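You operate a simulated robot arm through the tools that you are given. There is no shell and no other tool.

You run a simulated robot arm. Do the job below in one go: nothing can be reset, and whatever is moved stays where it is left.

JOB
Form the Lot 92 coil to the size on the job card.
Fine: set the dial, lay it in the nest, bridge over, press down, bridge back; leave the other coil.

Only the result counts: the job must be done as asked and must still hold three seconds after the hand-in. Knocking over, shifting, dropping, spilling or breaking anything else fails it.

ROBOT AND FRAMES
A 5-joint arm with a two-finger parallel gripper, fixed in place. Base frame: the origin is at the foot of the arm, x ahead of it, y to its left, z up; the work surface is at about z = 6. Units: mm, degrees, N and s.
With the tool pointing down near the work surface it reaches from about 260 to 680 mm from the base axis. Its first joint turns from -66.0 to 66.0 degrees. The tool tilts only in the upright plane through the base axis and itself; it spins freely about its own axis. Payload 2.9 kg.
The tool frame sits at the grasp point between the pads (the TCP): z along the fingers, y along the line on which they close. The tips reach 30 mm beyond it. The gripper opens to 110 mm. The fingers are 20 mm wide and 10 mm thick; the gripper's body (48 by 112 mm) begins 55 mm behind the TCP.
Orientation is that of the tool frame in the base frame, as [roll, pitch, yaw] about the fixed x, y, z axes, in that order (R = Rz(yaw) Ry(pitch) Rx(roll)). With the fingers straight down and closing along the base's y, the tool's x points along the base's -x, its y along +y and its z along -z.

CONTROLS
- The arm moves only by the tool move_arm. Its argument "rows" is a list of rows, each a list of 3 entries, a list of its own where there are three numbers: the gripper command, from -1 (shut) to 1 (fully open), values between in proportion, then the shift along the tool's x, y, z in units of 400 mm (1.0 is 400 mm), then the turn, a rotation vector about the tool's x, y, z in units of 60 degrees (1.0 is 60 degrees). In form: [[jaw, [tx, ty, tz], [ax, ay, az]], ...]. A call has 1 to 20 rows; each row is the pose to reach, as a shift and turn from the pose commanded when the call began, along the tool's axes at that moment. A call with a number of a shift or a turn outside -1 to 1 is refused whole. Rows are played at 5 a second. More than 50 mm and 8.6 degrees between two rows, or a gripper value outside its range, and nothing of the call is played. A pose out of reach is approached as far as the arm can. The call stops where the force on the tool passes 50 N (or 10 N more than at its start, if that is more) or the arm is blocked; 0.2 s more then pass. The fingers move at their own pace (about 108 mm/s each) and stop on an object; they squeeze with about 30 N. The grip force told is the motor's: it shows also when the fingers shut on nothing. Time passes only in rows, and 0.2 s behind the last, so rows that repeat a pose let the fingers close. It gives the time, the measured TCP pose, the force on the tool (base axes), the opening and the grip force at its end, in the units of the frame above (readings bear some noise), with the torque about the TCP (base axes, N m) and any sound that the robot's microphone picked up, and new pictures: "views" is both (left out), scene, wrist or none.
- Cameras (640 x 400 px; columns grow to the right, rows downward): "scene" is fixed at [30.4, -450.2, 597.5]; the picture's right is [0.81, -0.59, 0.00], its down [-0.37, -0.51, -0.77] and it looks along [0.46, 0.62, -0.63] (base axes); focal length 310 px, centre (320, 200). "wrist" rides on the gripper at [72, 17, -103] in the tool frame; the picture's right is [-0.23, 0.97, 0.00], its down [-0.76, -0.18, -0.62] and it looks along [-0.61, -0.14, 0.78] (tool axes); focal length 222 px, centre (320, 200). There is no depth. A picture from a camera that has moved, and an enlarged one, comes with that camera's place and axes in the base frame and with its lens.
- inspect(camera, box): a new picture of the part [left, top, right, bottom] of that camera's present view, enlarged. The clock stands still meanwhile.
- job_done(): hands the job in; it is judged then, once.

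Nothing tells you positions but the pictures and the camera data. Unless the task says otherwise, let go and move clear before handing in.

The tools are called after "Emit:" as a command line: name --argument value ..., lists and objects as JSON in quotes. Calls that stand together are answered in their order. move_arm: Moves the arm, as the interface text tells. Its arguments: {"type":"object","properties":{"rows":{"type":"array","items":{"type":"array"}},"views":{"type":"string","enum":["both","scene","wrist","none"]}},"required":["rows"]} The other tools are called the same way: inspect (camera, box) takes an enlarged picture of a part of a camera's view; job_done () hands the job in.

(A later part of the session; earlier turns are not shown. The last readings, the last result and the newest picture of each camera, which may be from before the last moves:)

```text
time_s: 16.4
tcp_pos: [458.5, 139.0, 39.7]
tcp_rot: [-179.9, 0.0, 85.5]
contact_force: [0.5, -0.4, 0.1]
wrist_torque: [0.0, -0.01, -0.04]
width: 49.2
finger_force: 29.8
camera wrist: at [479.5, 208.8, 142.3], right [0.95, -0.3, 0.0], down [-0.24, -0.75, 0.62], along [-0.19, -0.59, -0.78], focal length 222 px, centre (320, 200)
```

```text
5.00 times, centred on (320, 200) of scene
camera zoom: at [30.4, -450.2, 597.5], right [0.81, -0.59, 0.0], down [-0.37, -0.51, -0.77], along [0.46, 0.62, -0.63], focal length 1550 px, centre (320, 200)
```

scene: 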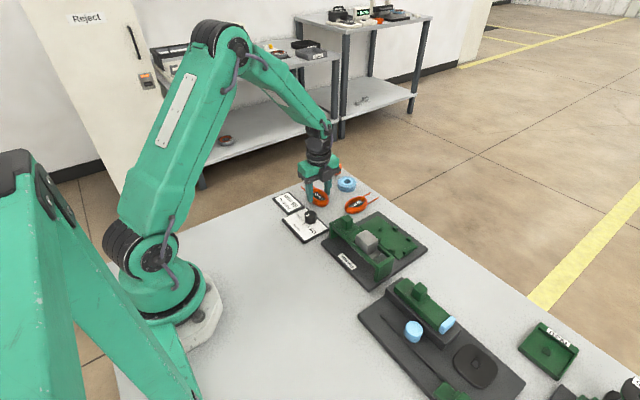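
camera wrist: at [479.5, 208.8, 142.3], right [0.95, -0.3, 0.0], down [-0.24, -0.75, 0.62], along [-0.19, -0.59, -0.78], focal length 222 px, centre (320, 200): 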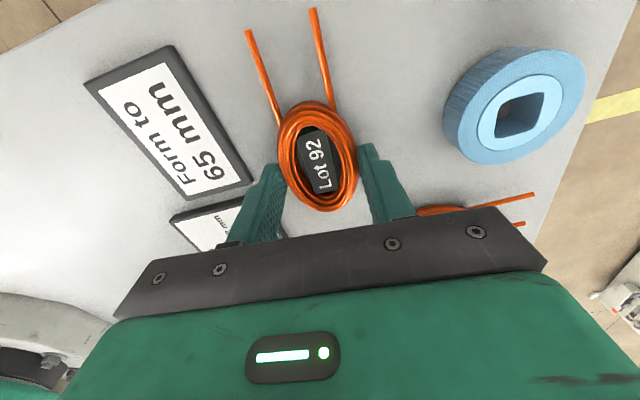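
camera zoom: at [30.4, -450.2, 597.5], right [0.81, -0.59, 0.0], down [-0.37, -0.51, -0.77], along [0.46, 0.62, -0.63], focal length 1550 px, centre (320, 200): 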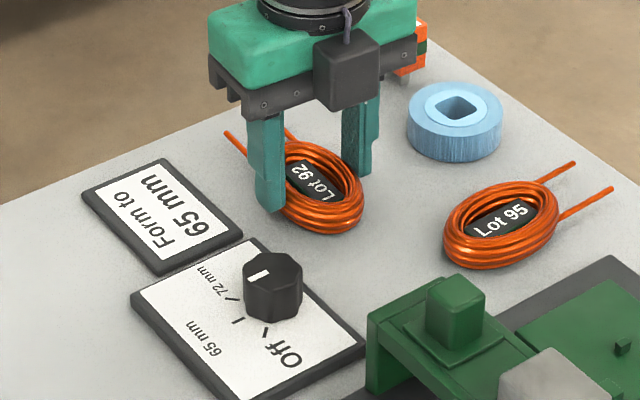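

The coil is gripped (49 mm across, 30 N). I'll lift it straight up and check that it comes along level.

Emit:
move_arm --rows '[[-1, [0, 0, -0.02], [0, 0, 0]], [-1, [0, 0, -0.08], [0, 0, 0]], [-1, [0, 0, -0.16], [0, 0, 0]], [-1, [0, 0, -0.25], [0, 0, 0]], [-1, [0, 0, -0.35], [0, 0, 0]], [-1, [0, 0, -0.35], [0, 0, 0]]]' --views "both"

Emit:
inspect --camera "scene" --box '[260, 100, 400, 210]'

```text
time_s: 17.8
tcp_pos: [458.9, 141.0, 182.8]
tcp_rot: [180.0, 0.0, 85.5]
contact_force: [-0.7, 0.3, -1.7]
wrist_torque: [0.01, 0.02, 0.03]
width: 49.2
finger_force: 29.9
camera wrist: at [480.0, 211.2, 284.9], right [0.95, -0.3, 0.0], down [-0.24, -0.75, 0.62], along [-0.19, -0.59, -0.78], focal length 222 px, centre (320, 200)
```

scene: 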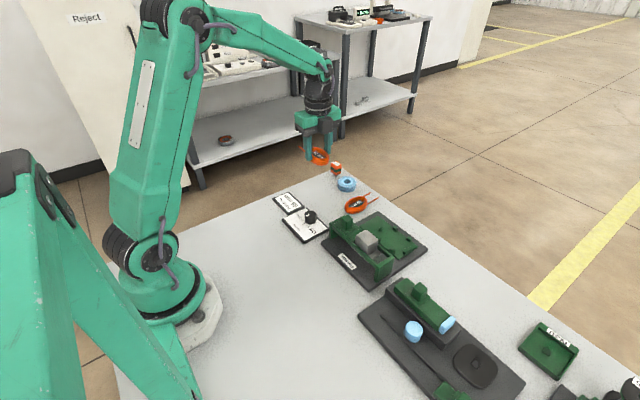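
wrist: 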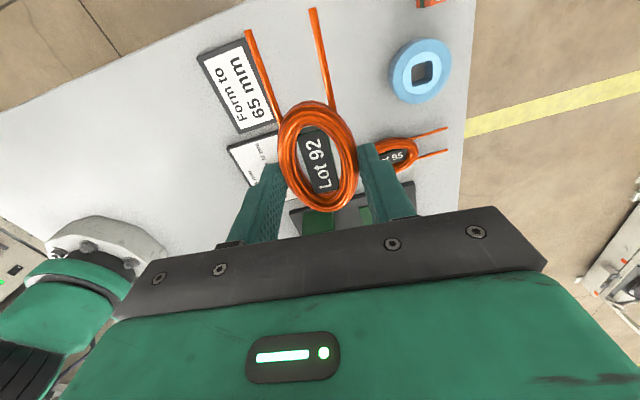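

```text
3.64 times, centred on (330, 155) of scene
camera zoom: at [30.4, -450.2, 597.5], right [0.81, -0.59, 0.0], down [-0.37, -0.51, -0.77], along [0.46, 0.62, -0.63], focal length 1128 px, centre (284, 364)
```

zoom: 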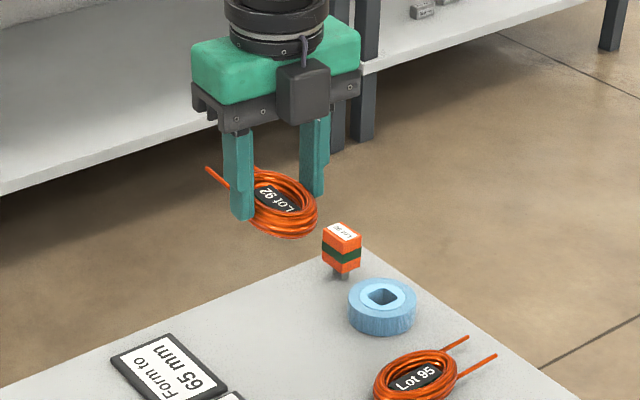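

The coil is lifted level. I'll carry it at this height to above the nest and straighten the yaw.

Emit:
move_arm --rows '[[-1, [-0.0806, 0.0195, 0], [0, 0, -0.0094]], [-1, [-0.1612, 0.039, 0], [0, 0, -0.0188]], [-1, [-0.2419, 0.0585, 0], [0, 0, -0.0281]], [-1, [-0.3225, 0.078, 0], [0, 0, -0.0375]], [-1, [-0.4031, 0.0975, 0], [0, 0, -0.0469]], [-1, [-0.4838, 0.117, 0], [0, 0, -0.0563]], [-1, [-0.5644, 0.1365, 0], [0, 0, -0.0656]], [-1, [-0.645, 0.156, 0], [0, 0, -0.075]], [-1, [-0.645, 0.156, 0], [0, 0, -0.075]], [-1, [-0.645, 0.156, 0], [0, 0, -0.075]]]' --views "both"

Emit:
inspect --camera "wrist" --box '[220, 20, 420, 145]'

Emit:
inspect --camera "scene" --box '[310, 150, 450, 290]'

```text
time_s: 20.0
tcp_pos: [500.3, -122.4, 180.1]
tcp_rot: [180.0, 0.0, 90.0]
contact_force: [0.1, 0.5, -1.2]
wrist_torque: [0.0, -0.01, -0.01]
width: 49.2
finger_force: 29.9
camera wrist: at [516.5, -49.8, 282.5], right [0.97, -0.23, 0.0], down [-0.18, -0.76, 0.62], along [-0.14, -0.61, -0.78], focal length 222 px, centre (320, 200)
```

scene: 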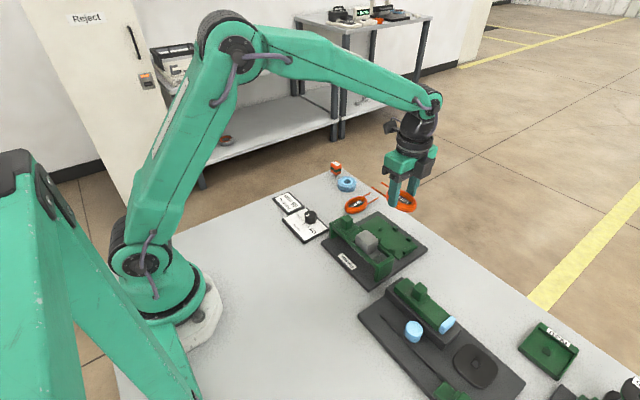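
wrist: 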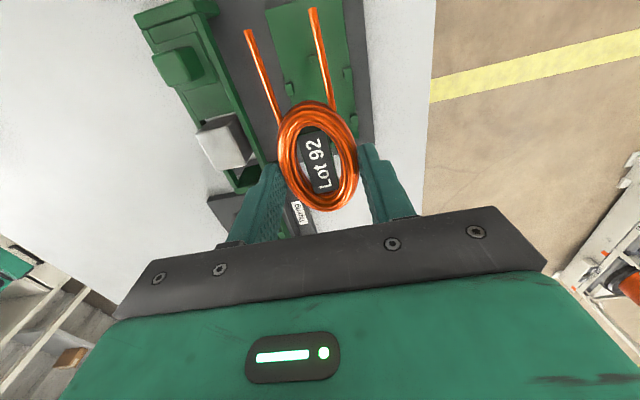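

```text
3.20 times, centred on (320, 82) of wrist
camera zoom: at [516.5, -49.8, 282.5], right [0.97, -0.23, 0.0], down [-0.18, -0.76, 0.62], along [-0.14, -0.61, -0.78], focal length 711 px, centre (320, 576)
```

zoom: 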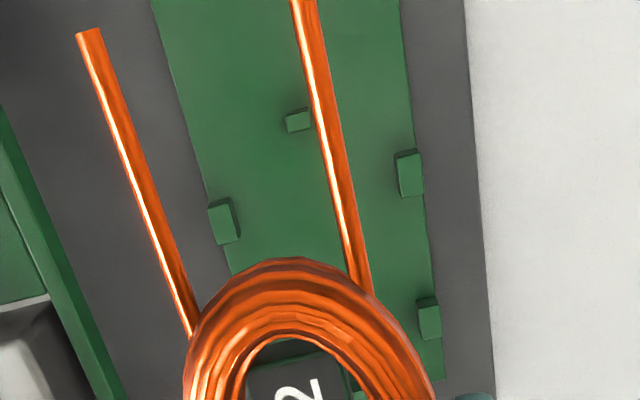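

```text
2.86 times, centred on (380, 220) of scene
camera zoom: at [30.4, -450.3, 597.5], right [0.81, -0.59, 0.0], down [-0.37, -0.51, -0.77], along [0.46, 0.62, -0.63], focal length 886 px, centre (149, 143)
```

zoom: 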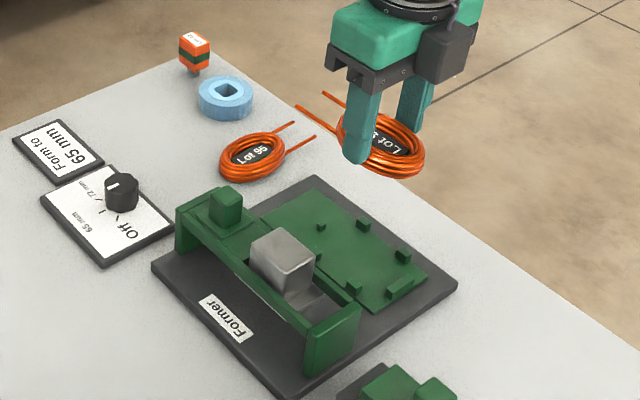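

From here the peg rectangle centre is about 4 mm to +x of the tool axis and square with it. I'll correct that and descend to re-check closer.

Emit:
move_arm --rows '[[-1, [0, 0.0105, 0.04], [0, 0, 0]], [-1, [0, 0.0105, 0.1], [0, 0, 0]], [-1, [0, 0.0105, 0.17], [0, 0, 0]], [-1, [0, 0.0105, 0.17], [0, 0, 0]], [-1, [0, 0.0105, 0.17], [0, 0, 0]]]' --views "both"

Emit:
inspect --camera "wrist" --box '[240, 40, 400, 140]'

Emit:
inspect --camera "scene" --box '[320, 170, 440, 290]'

```text
time_s: 21.2
tcp_pos: [504.1, -121.2, 110.7]
tcp_rot: [180.0, 0.1, 90.0]
contact_force: [0.2, 0.0, -1.2]
wrist_torque: [0.04, 0.0, -0.02]
width: 49.3
finger_force: 29.5
camera wrist: at [520.8, -49.1, 213.8], right [0.97, -0.23, 0.0], down [-0.18, -0.76, 0.62], along [-0.14, -0.61, -0.78], focal length 222 px, centre (320, 200)
```

scene: 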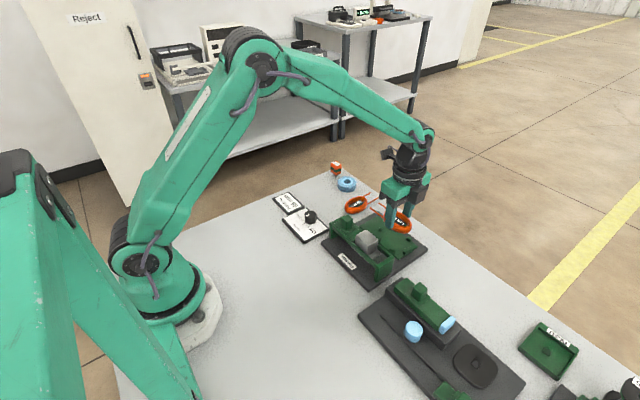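
wrist: 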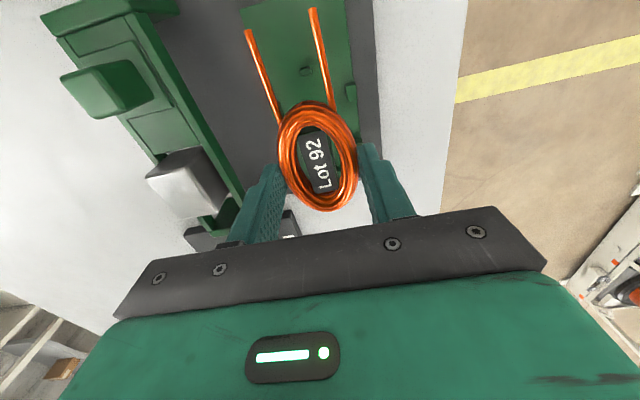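

```text
4.00 times, centred on (320, 90) of wrist
camera zoom: at [520.8, -49.1, 213.8], right [0.97, -0.23, 0.0], down [-0.18, -0.76, 0.62], along [-0.14, -0.61, -0.78], focal length 888 px, centre (320, 640)
```

zoom: 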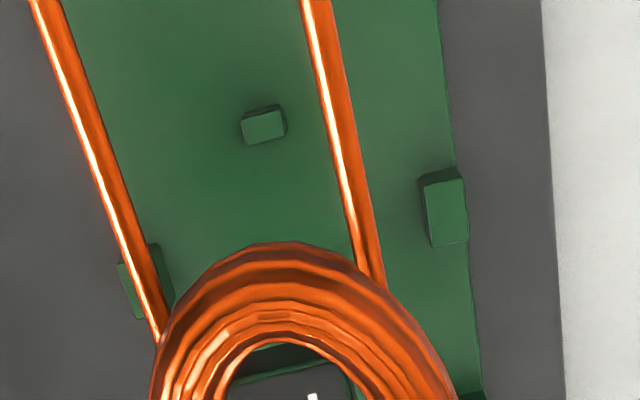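

```text
3.33 times, centred on (380, 230) of scene
camera zoom: at [30.4, -450.2, 597.5], right [0.81, -0.59, 0.0], down [-0.37, -0.51, -0.77], along [0.46, 0.62, -0.63], focal length 1034 px, centre (120, 100)
```

zoom: 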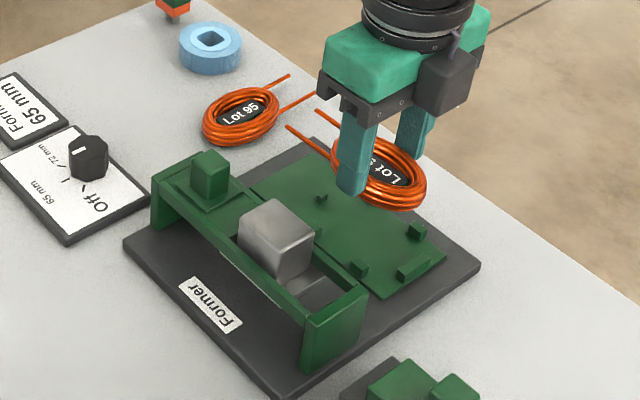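

The coil is now centred on the peg pattern to within about a millimetre. I'll descend to just above the pegs and check once more.

Emit:
move_arm --rows '[[-1, [-0.0025, 0, 0.04], [0, 0, 0]], [-1, [-0.0025, 0, 0.08], [0, 0, 0]], [-1, [-0.0025, 0, 0.115], [0, 0, 0]], [-1, [-0.0025, 0, 0.115], [0, 0, 0]], [-1, [-0.0025, 0, 0.115], [0, 0, 0]]]' --views "both"

Emit:
inspect --camera "wrist" --box '[240, 60, 400, 160]'

Emit:
inspect --camera "scene" --box '[340, 200, 440, 270]'

```text
time_s: 22.4
tcp_pos: [506.1, -121.7, 67.0]
tcp_rot: [180.0, 0.0, 90.0]
contact_force: [-0.1, -1.0, -0.5]
wrist_torque: [-0.01, 0.01, 0.0]
width: 49.4
finger_force: 30.0
camera wrist: at [521.5, -50.2, 169.1], right [0.97, -0.23, 0.0], down [-0.18, -0.76, 0.62], along [-0.14, -0.61, -0.78], focal length 222 px, centre (320, 200)
```

scene: 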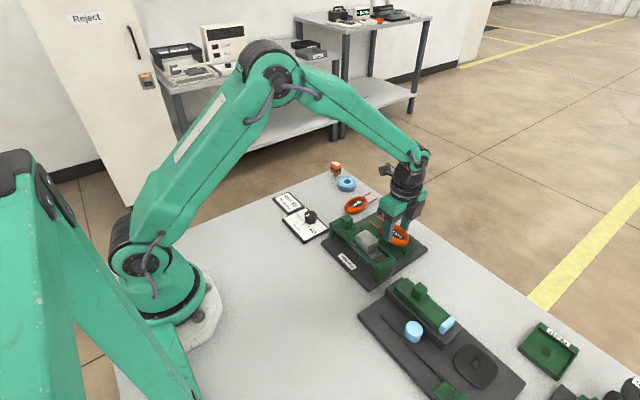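
wrist: 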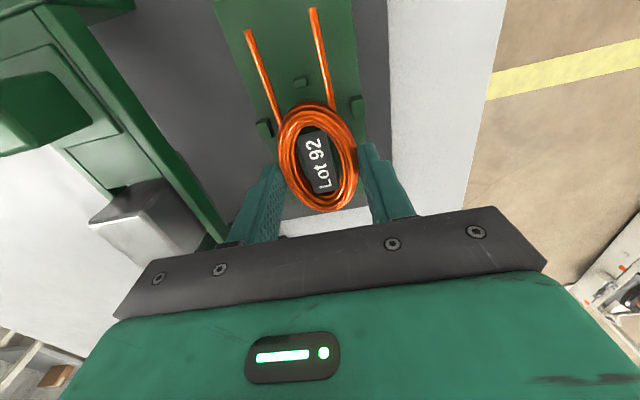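

```text
4.00 times, centred on (320, 110) of wrist
camera zoom: at [521.5, -50.2, 169.1], right [0.97, -0.23, 0.0], down [-0.18, -0.76, 0.62], along [-0.14, -0.61, -0.78], focal length 888 px, centre (320, 560)
```

zoom: 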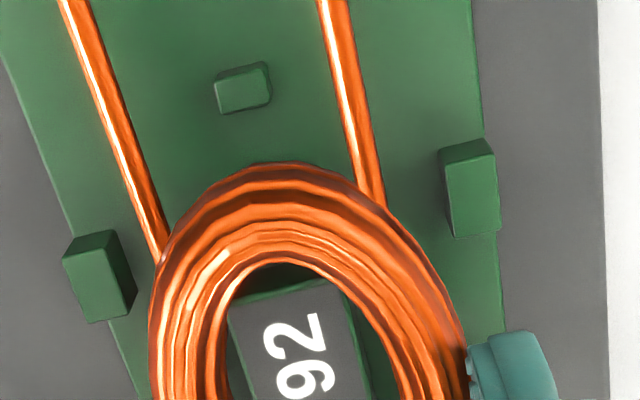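

```text
5.71 times, centred on (390, 235) of scene
camera zoom: at [30.4, -450.2, 597.5], right [0.81, -0.59, 0.0], down [-0.37, -0.51, -0.77], along [0.46, 0.62, -0.63], focal length 1772 px, centre (-80, 0)
```

zoom: 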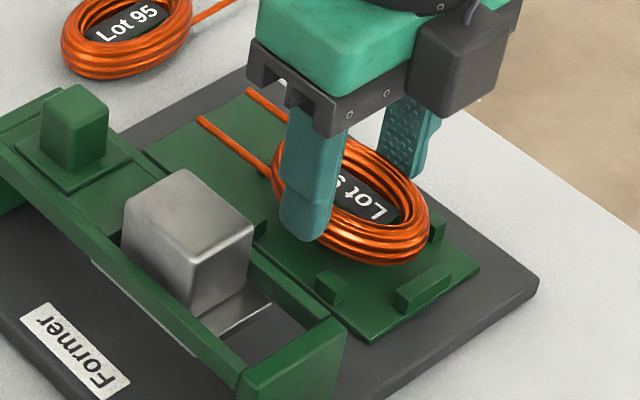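

I'll trim −1 mm in x and lower in small steps, watching the vertical force for contact with the nest floor.

Emit:
move_arm --rows '[[-1, [0, -0.0028, 0.01], [0, 0, 0]], [-1, [0, -0.0028, 0.02], [0, 0, 0]], [-1, [0, -0.0028, 0.025], [0, 0, 0]], [-1, [0, -0.0028, 0.025], [0, 0, 0]]]' --views "both"

Emit:
inspect --camera "wrist" --box '[240, 60, 400, 160]'

Emit:
inspect --camera "scene" --box '[340, 200, 440, 270]'

```text
time_s: 23.4
tcp_pos: [504.9, -123.0, 56.6]
tcp_rot: [180.0, 0.0, 90.0]
contact_force: [0.1, -0.8, -1.2]
wrist_torque: [0.01, -0.03, 0.01]
width: 49.4
finger_force: 30.2
camera wrist: at [519.7, -52.1, 159.3], right [0.97, -0.23, 0.0], down [-0.18, -0.76, 0.62], along [-0.14, -0.61, -0.78], focal length 222 px, centre (320, 200)
```

scene: 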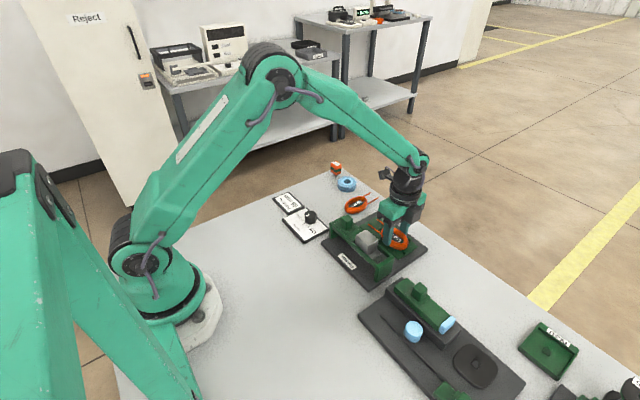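
wrist: 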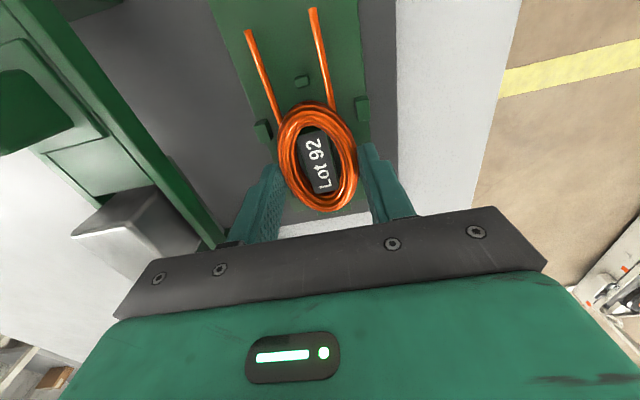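

```text
4.00 times, centred on (320, 110) of wrist
camera zoom: at [519.7, -52.1, 159.3], right [0.97, -0.23, 0.0], down [-0.18, -0.76, 0.62], along [-0.14, -0.61, -0.78], focal length 888 px, centre (320, 560)
```

zoom: 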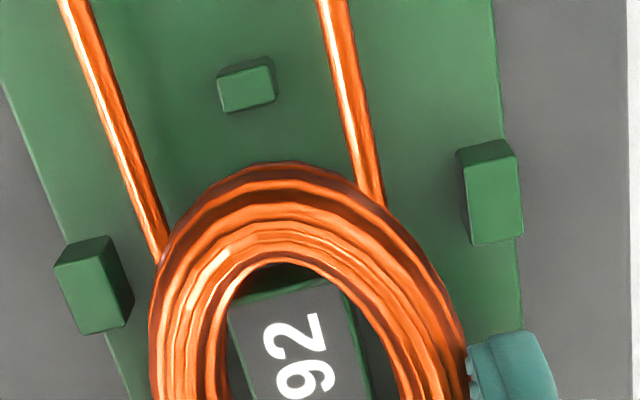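

```text
5.71 times, centred on (390, 235) of scene
camera zoom: at [30.4, -450.2, 597.5], right [0.81, -0.59, 0.0], down [-0.37, -0.51, -0.77], along [0.46, 0.62, -0.63], focal length 1772 px, centre (-80, 0)
```

zoom: 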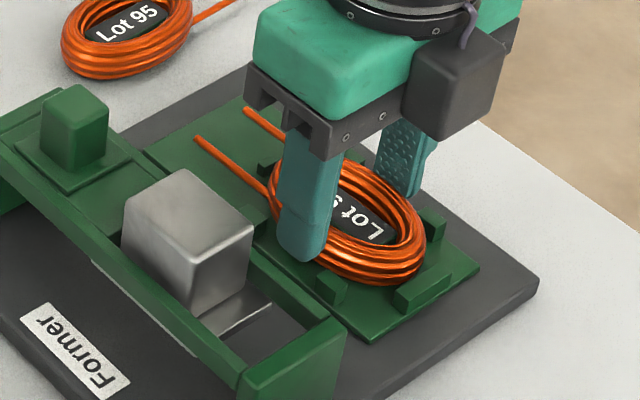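

Well aligned. I'll continue lowering gently until the coil touches the nest floor.

Emit:
move_arm --rows '[[-1, [0.002, 0.0005, 0.004], [0, 0, 0]], [-1, [0.002, 0.0005, 0.008], [0, 0, 0]], [-1, [0.002, 0.0005, 0.008], [0, 0, 0]]]' --views "none"

```text
time_s: 24.2
tcp_pos: [503.6, -123.6, 54.3]
tcp_rot: [179.9, 0.0, 89.9]
contact_force: [-10.3, 0.3, 27.3]
wrist_torque: [0.18, 0.44, 0.04]
width: 49.5
finger_force: 29.6
```

Emit:
inspect --camera "wrist" --box '[240, 70, 400, 220]'

Emit:
inspect --camera "scene" --box '[360, 210, 430, 260]'

```text
2.67 times, centred on (320, 145) of wrist
camera zoom: at [520.1, -51.2, 158.2], right [0.97, -0.23, 0.0], down [-0.18, -0.76, 0.62], along [-0.14, -0.61, -0.78], focal length 592 px, centre (320, 347)
```

zoom: 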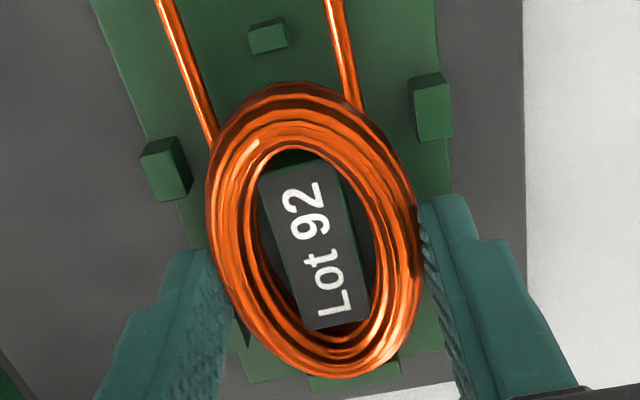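

```text
8.00 times, centred on (395, 235) of scene
camera zoom: at [30.3, -450.2, 597.5], right [0.81, -0.59, 0.0], down [-0.37, -0.51, -0.77], along [0.46, 0.62, -0.63], focal length 2480 px, centre (-280, -80)
```

zoom: 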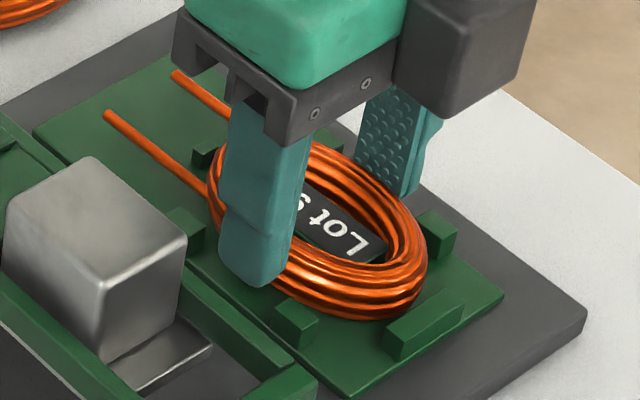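

The coil rests on the nest floor between the pegs. I'll ease the downward load slightly, open gently, and check before rising.

Emit:
move_arm --rows '[[-1, [0, 0, -0.002], [0, 0, 0]], [-0.08, [0, 0, -0.002], [0, 0, 0]], [-0.03, [0, 0, -0.002], [0, 0, 0]], [0.05, [0, 0, -0.002], [0, 0, 0]], [0.12, [0, 0, -0.002], [0, 0, 0]], [0.12, [0, 0, -0.002], [0, 0, 0]]]' --views "both"

Emit:
inspect --camera "wrist" --box '[240, 70, 400, 220]'

Emit:
inspect --camera "scene" --box '[360, 210, 430, 260]'

```text
time_s: 25.6
tcp_pos: [504.0, -122.8, 54.2]
tcp_rot: [180.0, 0.0, 90.0]
contact_force: [-0.2, -0.5, 0.2]
wrist_torque: [-0.02, 0.03, 0.0]
width: 61.5
finger_force: 0.1
camera wrist: at [519.5, -50.6, 157.2], right [0.97, -0.23, 0.0], down [-0.18, -0.76, 0.62], along [-0.14, -0.61, -0.78], focal length 222 px, centre (320, 200)
```

scene: 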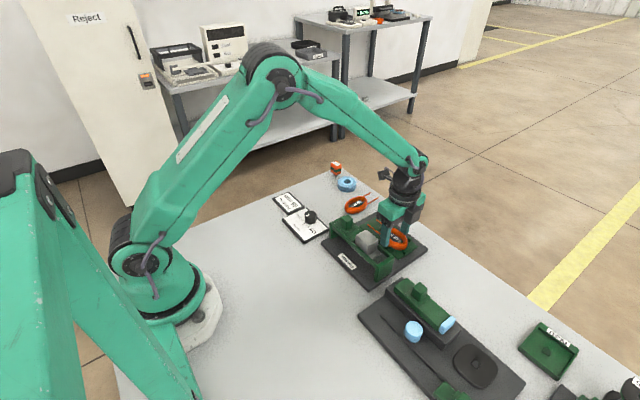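
wrist: 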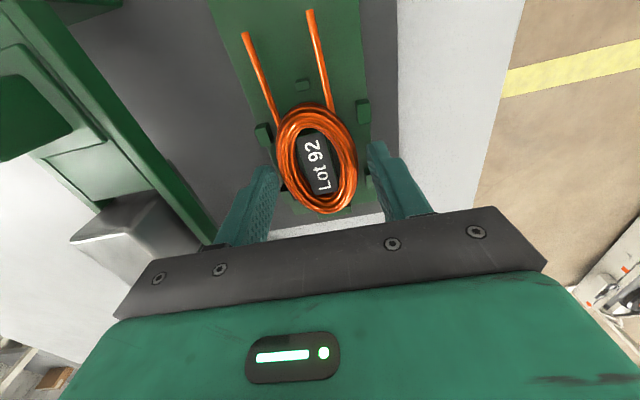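

```text
2.67 times, centred on (320, 145) of wrist
camera zoom: at [519.5, -50.6, 157.2], right [0.97, -0.23, 0.0], down [-0.18, -0.76, 0.62], along [-0.14, -0.61, -0.78], focal length 592 px, centre (320, 347)
```

zoom: 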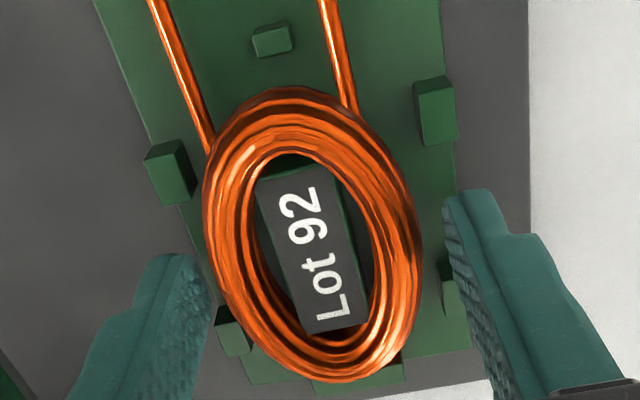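

```text
8.00 times, centred on (395, 235) of scene
camera zoom: at [30.4, -450.2, 597.5], right [0.81, -0.59, 0.0], down [-0.37, -0.51, -0.77], along [0.46, 0.62, -0.63], focal length 2480 px, centre (-280, -80)
```

zoom: 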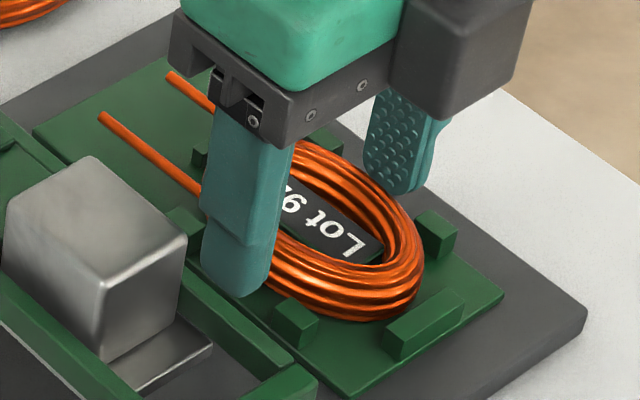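

The coil sits flat between the pegs. I'll rise straight up clear of it and look from above.

Emit:
move_arm --rows '[[0.12, [0, 0, -0.03], [0, 0, 0]], [0.12, [0, 0, -0.1], [0, 0, 0]], [0.12, [0, 0, -0.2], [0, 0, 0]], [0.12, [0, 0, -0.3], [0, 0, 0]], [0.12, [0, 0, -0.3], [0, 0, 0]]]' --views "both"

Emit:
inspect --camera "wrist" --box '[180, 0, 400, 170]'

Emit:
inspect --camera "scene" --box '[315, 200, 435, 290]'

```text
time_s: 26.8
tcp_pos: [503.5, -122.6, 174.4]
tcp_rot: [-179.9, 0.0, 90.0]
contact_force: [0.8, 0.4, 0.0]
wrist_torque: [0.04, 0.03, 0.0]
width: 61.8
finger_force: 0.1
camera wrist: at [519.1, -50.9, 277.0], right [0.97, -0.23, 0.0], down [-0.18, -0.76, 0.62], along [-0.14, -0.61, -0.78], focal length 222 px, centre (320, 200)
```

scene: 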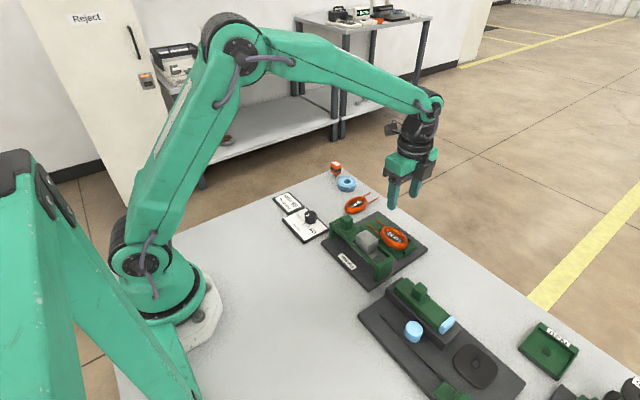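
wrist: 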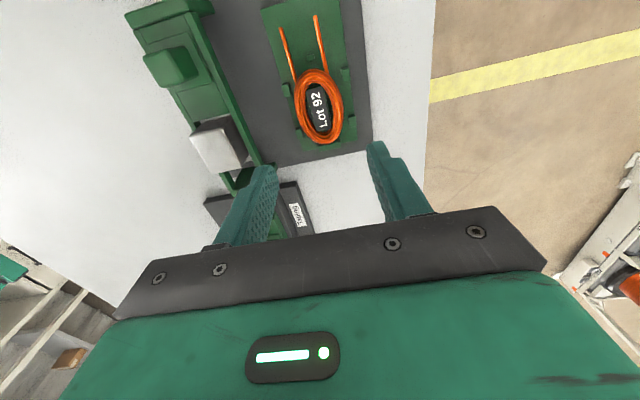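

```text
2.35 times, centred on (290, 85) of wrist
camera zoom: at [519.1, -50.9, 277.0], right [0.97, -0.23, 0.0], down [-0.18, -0.76, 0.62], along [-0.14, -0.61, -0.78], focal length 523 px, centre (391, 471)
```

zoom: 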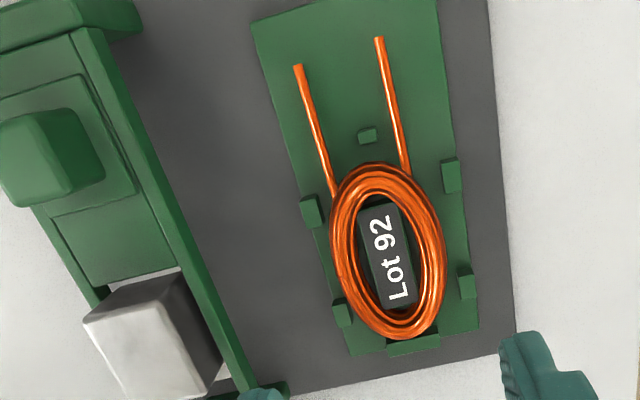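

```text
4.44 times, centred on (375, 245) of scene
camera zoom: at [30.4, -450.2, 597.5], right [0.81, -0.59, 0.0], down [-0.37, -0.51, -0.77], along [0.46, 0.62, -0.63], focal length 1378 px, centre (76, 0)
```

zoom: 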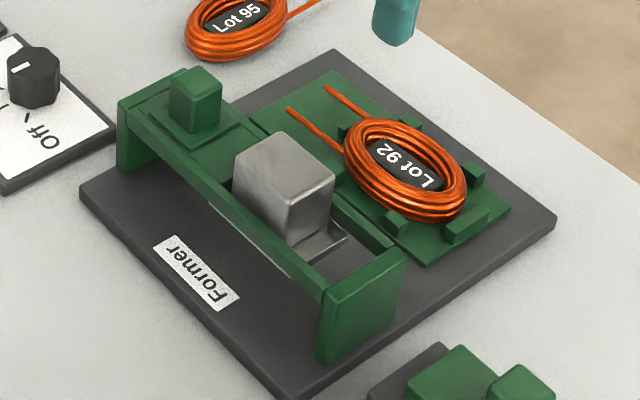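

The Lot 92 coil is properly in the nest with its leads straddling the small peg. Next I'll move above the bridge's green handle (about (408, -50)) to grip it.

Emit:
move_arm --rows '[[0.0, [0.045, -0.059, 0], [0, 0, 0]], [0.0, [0.09, -0.118, 0], [0, 0, 0]], [0.0, [0.135, -0.177, 0], [0, 0, 0]], [0.0, [0.18, -0.236, 0], [0, 0, 0]], [0.0, [0.18, -0.236, 0], [0, 0, 0]]]' --views "both"

Emit:
inspect --camera "wrist" --box '[230, 50, 410, 170]'

Emit:
inspect --camera "scene" --box '[315, 190, 435, 280]'

```text
time_s: 28.0
tcp_pos: [409.4, -50.3, 175.8]
tcp_rot: [-180.0, -0.1, 90.0]
contact_force: [-0.1, 0.6, 0.5]
wrist_torque: [-0.04, -0.01, 0.01]
width: 55.0
finger_force: 0.1
camera wrist: at [424.6, 21.7, 278.4], right [0.97, -0.23, 0.0], down [-0.18, -0.76, 0.62], along [-0.14, -0.61, -0.78], focal length 222 px, centre (320, 200)
```

scene: 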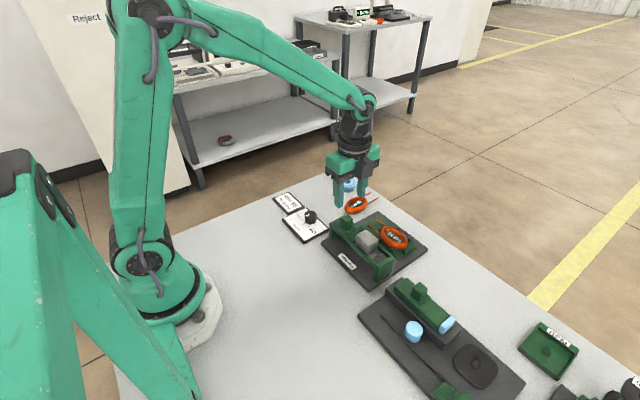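
wrist: 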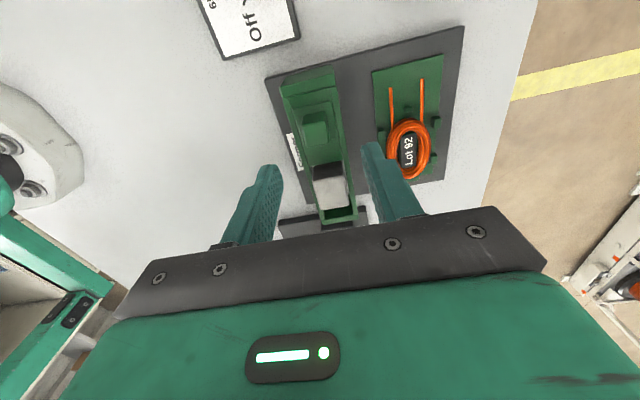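

```text
3.33 times, centred on (320, 110) of wrist
camera zoom: at [424.6, 21.7, 278.4], right [0.97, -0.23, 0.0], down [-0.18, -0.76, 0.62], along [-0.14, -0.61, -0.78], focal length 740 px, centre (320, 500)
```

zoom: 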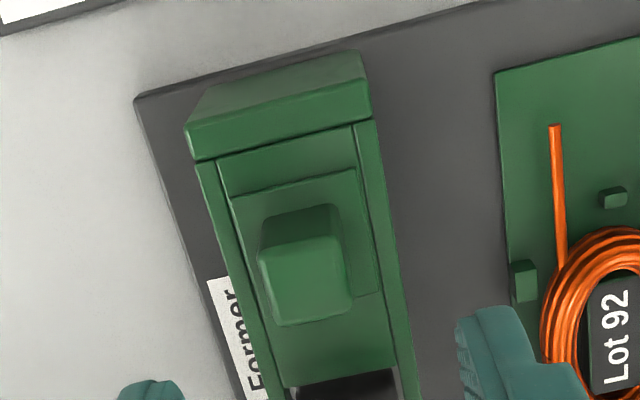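

```text
4.44 times, centred on (375, 235) of scene
camera zoom: at [30.4, -450.2, 597.5], right [0.81, -0.59, 0.0], down [-0.37, -0.51, -0.77], along [0.46, 0.62, -0.63], focal length 1378 px, centre (76, 44)
```

zoom: 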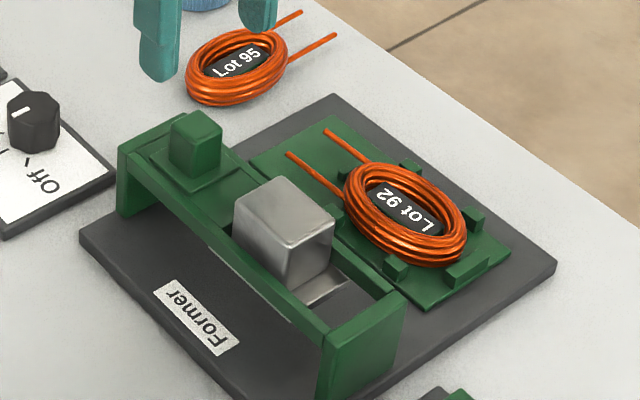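

The handle is a ~20 mm block about 3.5 mm to −x of the tool axis. I'll narrow the jaws, centre on it, and descend part way.

Emit:
move_arm --rows '[[-0.25, [-0.0025, -0.0088, 0.05], [0, 0, 0]], [-0.25, [-0.0025, -0.0088, 0.1], [0, 0, 0]], [-0.25, [-0.0025, -0.0088, 0.125], [0, 0, 0]], [-0.25, [-0.0025, -0.0088, 0.125], [0, 0, 0]], [-0.25, [-0.0025, -0.0088, 0.125], [0, 0, 0]]]' --views "both"

Emit:
inspect --camera "wrist" --box '[230, 80, 410, 200]'

Emit:
inspect --camera "scene" --box '[315, 180, 415, 260]'

```text
time_s: 29.2
tcp_pos: [406.4, -52.3, 124.6]
tcp_rot: [-180.0, 0.0, 90.0]
contact_force: [0.4, 0.2, -1.0]
wrist_torque: [0.0, 0.01, 0.01]
width: 41.4
finger_force: 0.1
camera wrist: at [421.8, 19.4, 226.9], right [0.97, -0.23, 0.0], down [-0.18, -0.76, 0.62], along [-0.14, -0.61, -0.78], focal length 222 px, centre (320, 200)
```

scene: 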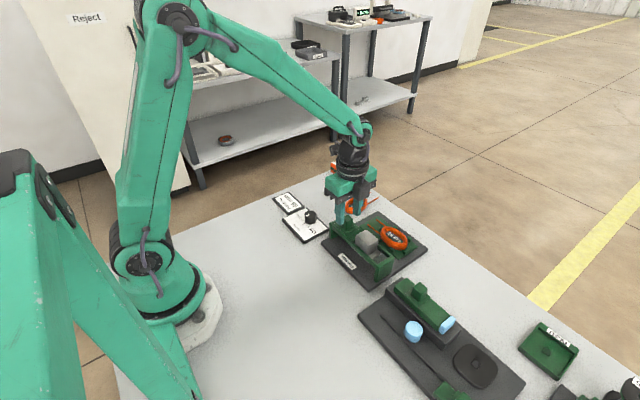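
wrist: 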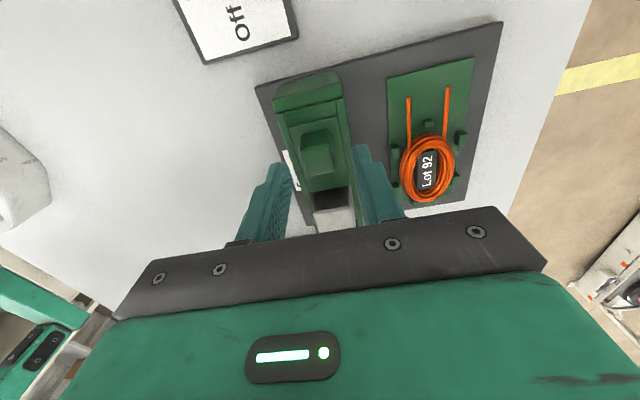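

```text
3.33 times, centred on (320, 140) of wrist
camera zoom: at [421.8, 19.4, 226.9], right [0.97, -0.23, 0.0], down [-0.18, -0.76, 0.62], along [-0.14, -0.61, -0.78], focal length 740 px, centre (320, 400)
```

zoom: 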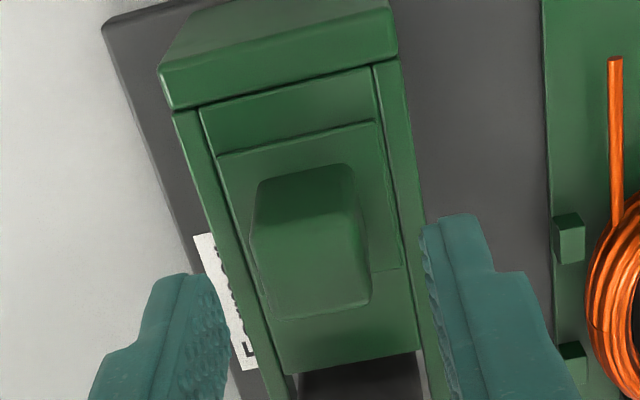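

```text
5.00 times, centred on (365, 220) of scene
camera zoom: at [30.4, -450.2, 597.5], right [0.81, -0.59, 0.0], down [-0.37, -0.51, -0.77], along [0.46, 0.62, -0.63], focal length 1550 px, centre (95, 100)
```

zoom: 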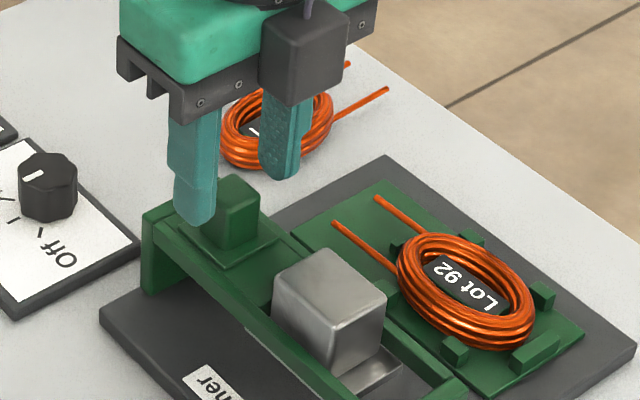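

I'll trim −1 mm in x, narrow the jaws, and lower around the handle.

Emit:
move_arm --rows '[[-0.4, [0, -0.0025, 0.0], [0, 0, 0]], [-0.4, [0, -0.0025, 0.025], [0, 0, 0]], [-0.4, [0, -0.0025, 0.052], [0, 0, 0]], [-0.4, [0, -0.0025, 0.052], [0, 0, 0]]]' --views "both"

Emit:
inspect --camera "wrist" --box '[230, 80, 410, 200]'

Emit:
inspect --camera "scene" --box '[325, 190, 405, 250]'

```text
time_s: 30.2
tcp_pos: [404.3, -51.5, 103.0]
tcp_rot: [-180.0, 0.1, 90.0]
contact_force: [0.2, -0.5, 0.3]
wrist_torque: [-0.02, 0.04, -0.03]
width: 32.9
finger_force: 0.0
camera wrist: at [419.8, 20.5, 205.4], right [0.97, -0.23, 0.0], down [-0.18, -0.76, 0.62], along [-0.14, -0.61, -0.78], focal length 222 px, centre (320, 200)
```

scene: 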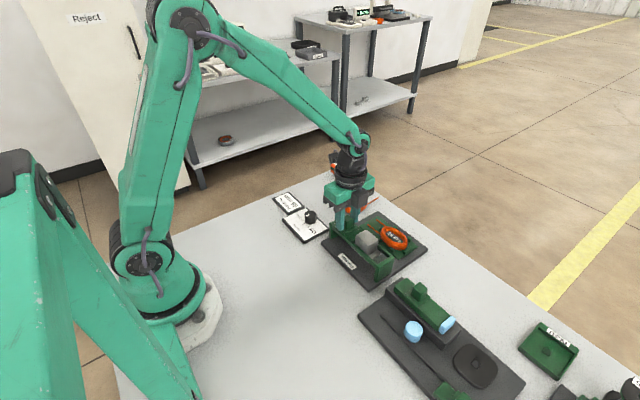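
wrist: 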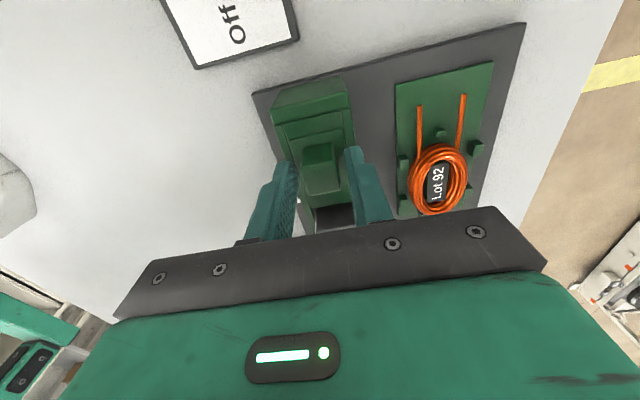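

```text
3.33 times, centred on (320, 140) of wrist
camera zoom: at [419.8, 20.5, 205.4], right [0.97, -0.23, 0.0], down [-0.18, -0.76, 0.62], along [-0.14, -0.61, -0.78], focal length 740 px, centre (320, 400)
```

zoom: 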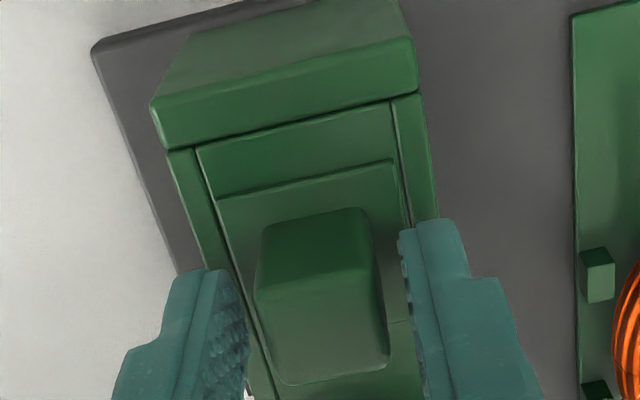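

```text
6.67 times, centred on (365, 220) of scene
camera zoom: at [30.4, -450.2, 597.5], right [0.81, -0.59, 0.0], down [-0.37, -0.51, -0.77], along [0.46, 0.62, -0.63], focal length 2067 px, centre (20, 67)
```

zoom: 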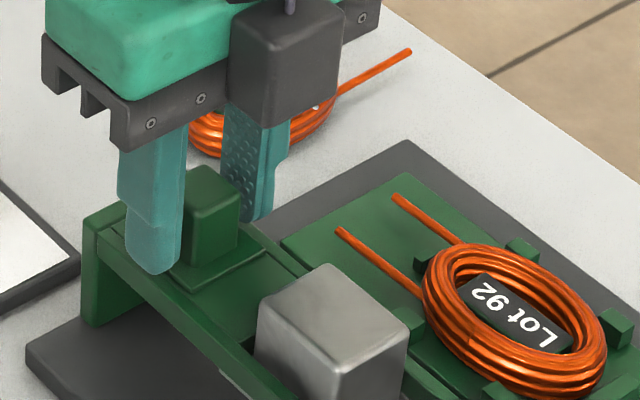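

The handle is centred between the fingers. I'll close on it.

Emit:
move_arm --rows '[[-0.5, [0, 0.001, 0.002], [0, 0, 0]], [-1, [0, 0.001, 0.002], [0, 0, 0]], [-1, [0, 0.001, 0.002], [0, 0, 0]], [-1, [0, 0.001, 0.002], [0, 0, 0]]]' --views "wrist"

Emit:
inspect --camera "wrist" --box '[230, 80, 410, 200]'

```text
time_s: 31.2
tcp_pos: [404.7, -51.9, 101.8]
tcp_rot: [180.0, 0.0, 90.0]
contact_force: [4.6, 5.7, -2.9]
wrist_torque: [0.07, 0.02, -0.01]
width: 21.8
finger_force: 44.8
camera wrist: at [420.6, 20.1, 204.3], right [0.97, -0.23, 0.0], down [-0.18, -0.76, 0.62], along [-0.14, -0.61, -0.78], focal length 222 px, centre (320, 200)
```

wrist: 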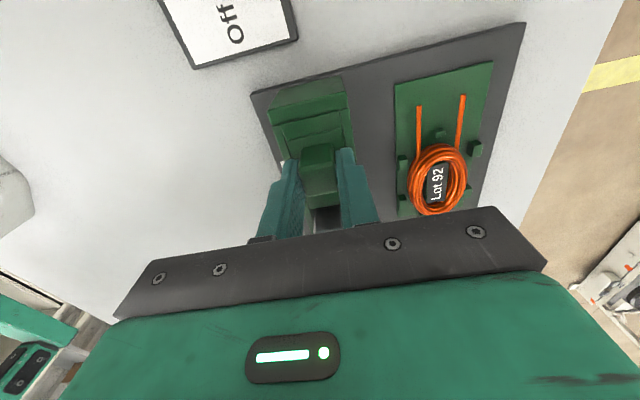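

```text
3.33 times, centred on (320, 140) of wrist
camera zoom: at [420.6, 20.1, 204.3], right [0.97, -0.23, 0.0], down [-0.18, -0.76, 0.62], along [-0.14, -0.61, -0.78], focal length 740 px, centre (320, 400)
```

zoom: 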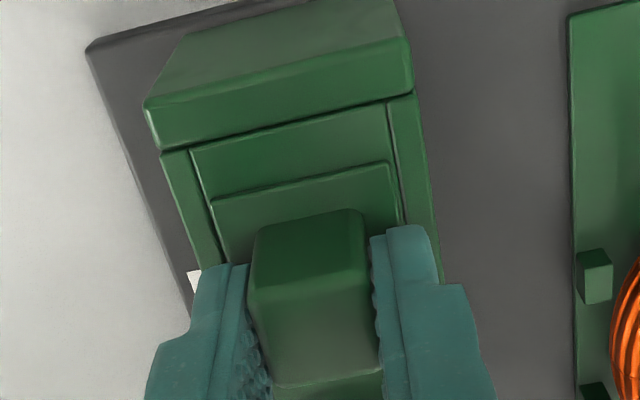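

Handle gripped. I'll slide the bridge +x a little first to see that it moves freely.

Emit:
move_arm --rows '[[-1, [0, 0.0125, 0], [0, 0, 0]], [-1, [0, 0.025, 0], [0, 0, 0]], [-1, [0, 0.0375, 0], [0, 0, 0]], [-1, [0, 0.05, 0], [0, 0, 0]], [-1, [0, 0.05, 0], [0, 0, 0]]]' --views "both"

Emit:
inspect --camera "scene" --box '[315, 190, 435, 280]'

```text
time_s: 32.4
tcp_pos: [424.7, -50.9, 101.5]
tcp_rot: [180.0, -0.1, 90.0]
contact_force: [-0.7, 1.3, 0.1]
wrist_torque: [-0.08, -0.09, -0.01]
width: 21.8
finger_force: 45.0
camera wrist: at [440.1, 20.1, 204.2], right [0.97, -0.23, 0.0], down [-0.18, -0.76, 0.62], along [-0.14, -0.61, -0.78], focal length 222 px, centre (320, 200)
```

scene: 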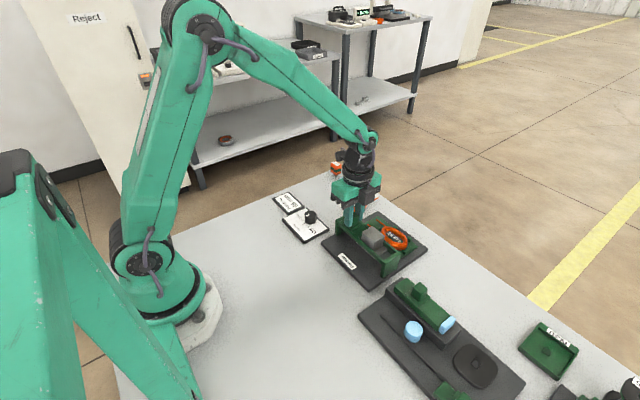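
wrist: 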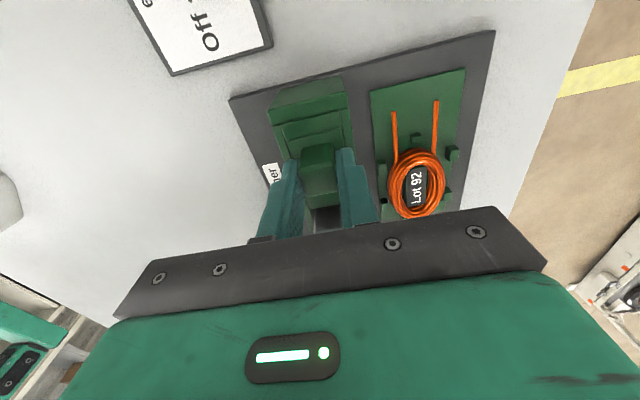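

```text
4.44 times, centred on (375, 235) of scene
camera zoom: at [30.4, -450.2, 597.5], right [0.81, -0.59, 0.0], down [-0.37, -0.51, -0.77], along [0.46, 0.62, -0.63], focal length 1378 px, centre (76, 44)
```

zoom: 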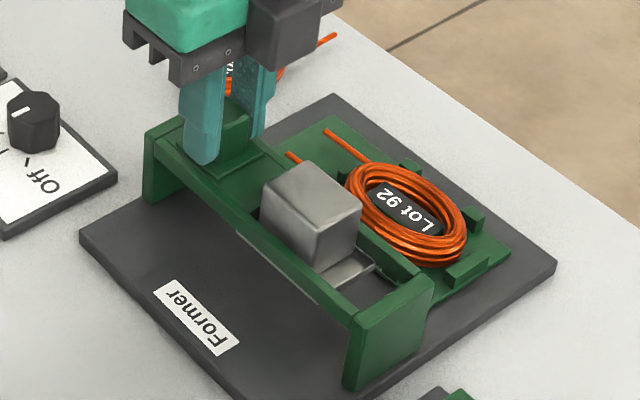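

The bridge slides freely. I'll continue in small steps, watching the force and the clearance over the coil.

Emit:
move_arm --rows '[[-1, [0, 0.0125, 0], [0, 0, 0]], [-1, [0, 0.025, 0], [0, 0, 0]], [-1, [0, 0.0375, 0], [0, 0, 0]], [-1, [0, 0.05, 0], [0, 0, 0]], [-1, [0, 0.0625, 0], [0, 0, 0]], [-1, [0, 0.075, 0], [0, 0, 0]], [-1, [0, 0.075, 0], [0, 0, 0]]]' --views "wrist"

Emit:
inspect --camera "scene" --box '[335, 195, 435, 275]'

```text
time_s: 34.0
tcp_pos: [454.0, -51.7, 101.7]
tcp_rot: [-179.9, -0.1, 90.0]
contact_force: [-2.7, 9.3, 6.6]
wrist_torque: [0.39, 0.28, -0.15]
width: 22.0
finger_force: 45.3
camera wrist: at [470.2, 20.1, 204.2], right [0.97, -0.23, 0.0], down [-0.18, -0.76, 0.62], along [-0.14, -0.61, -0.78], focal length 222 px, centre (320, 200)
```

wrist: 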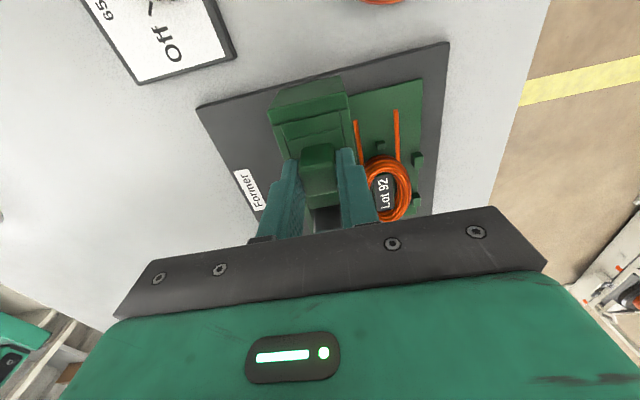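

```text
5.00 times, centred on (385, 235) of scene
camera zoom: at [30.4, -450.2, 597.5], right [0.81, -0.59, 0.0], down [-0.37, -0.51, -0.77], along [0.46, 0.62, -0.63], focal length 1550 px, centre (-5, 25)
```

zoom: 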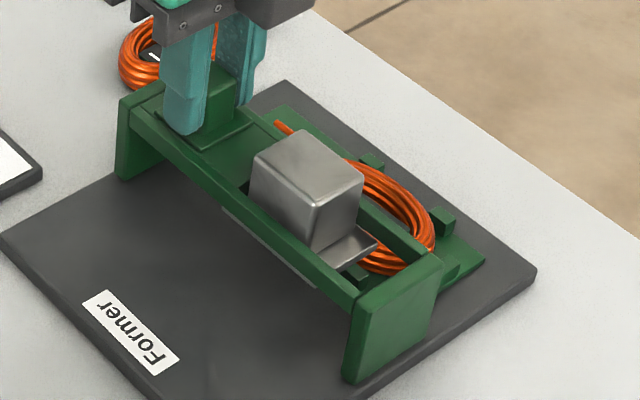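

Emit:
move_arm --rows '[[-1, [0.001, 0.0125, 0], [0, 0, 0]], [-1, [0.001, 0.025, 0], [0, 0, 0]], [-1, [0.001, 0.0375, 0], [0, 0, 0]], [-1, [0.001, 0.05, 0], [0, 0, 0]], [-1, [0.001, 0.05, 0], [0, 0, 0]]]' --views "wrist"

Emit:
inspect --camera "scene" --box '[335, 195, 435, 275]'

```text
time_s: 35.2
tcp_pos: [476.1, -51.8, 102.2]
tcp_rot: [179.7, 0.0, 89.8]
contact_force: [-0.7, -22.9, 16.9]
wrist_torque: [-0.32, 0.65, 0.18]
width: 21.9
finger_force: 45.1
camera wrist: at [492.2, 20.1, 204.2], right [0.97, -0.23, 0.0], down [-0.18, -0.76, 0.62], along [-0.14, -0.61, -0.78], focal length 222 px, centre (320, 200)
```

wrist: 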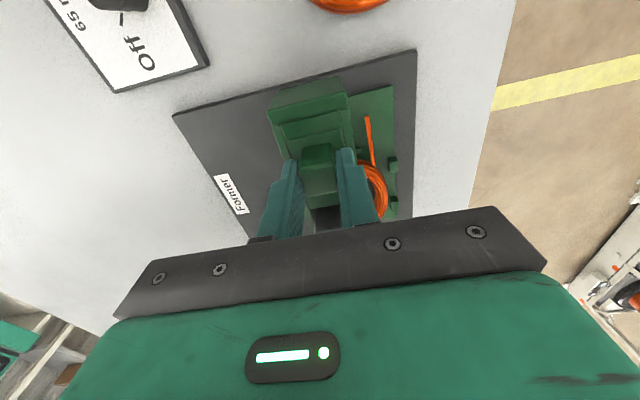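

```text
5.00 times, centred on (385, 235) of scene
camera zoom: at [30.3, -450.3, 597.5], right [0.81, -0.59, 0.0], down [-0.37, -0.51, -0.77], along [0.46, 0.62, -0.63], focal length 1550 px, centre (-5, 25)
```

zoom: 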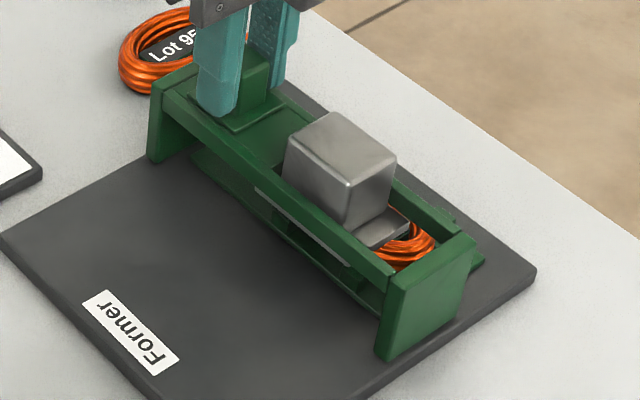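

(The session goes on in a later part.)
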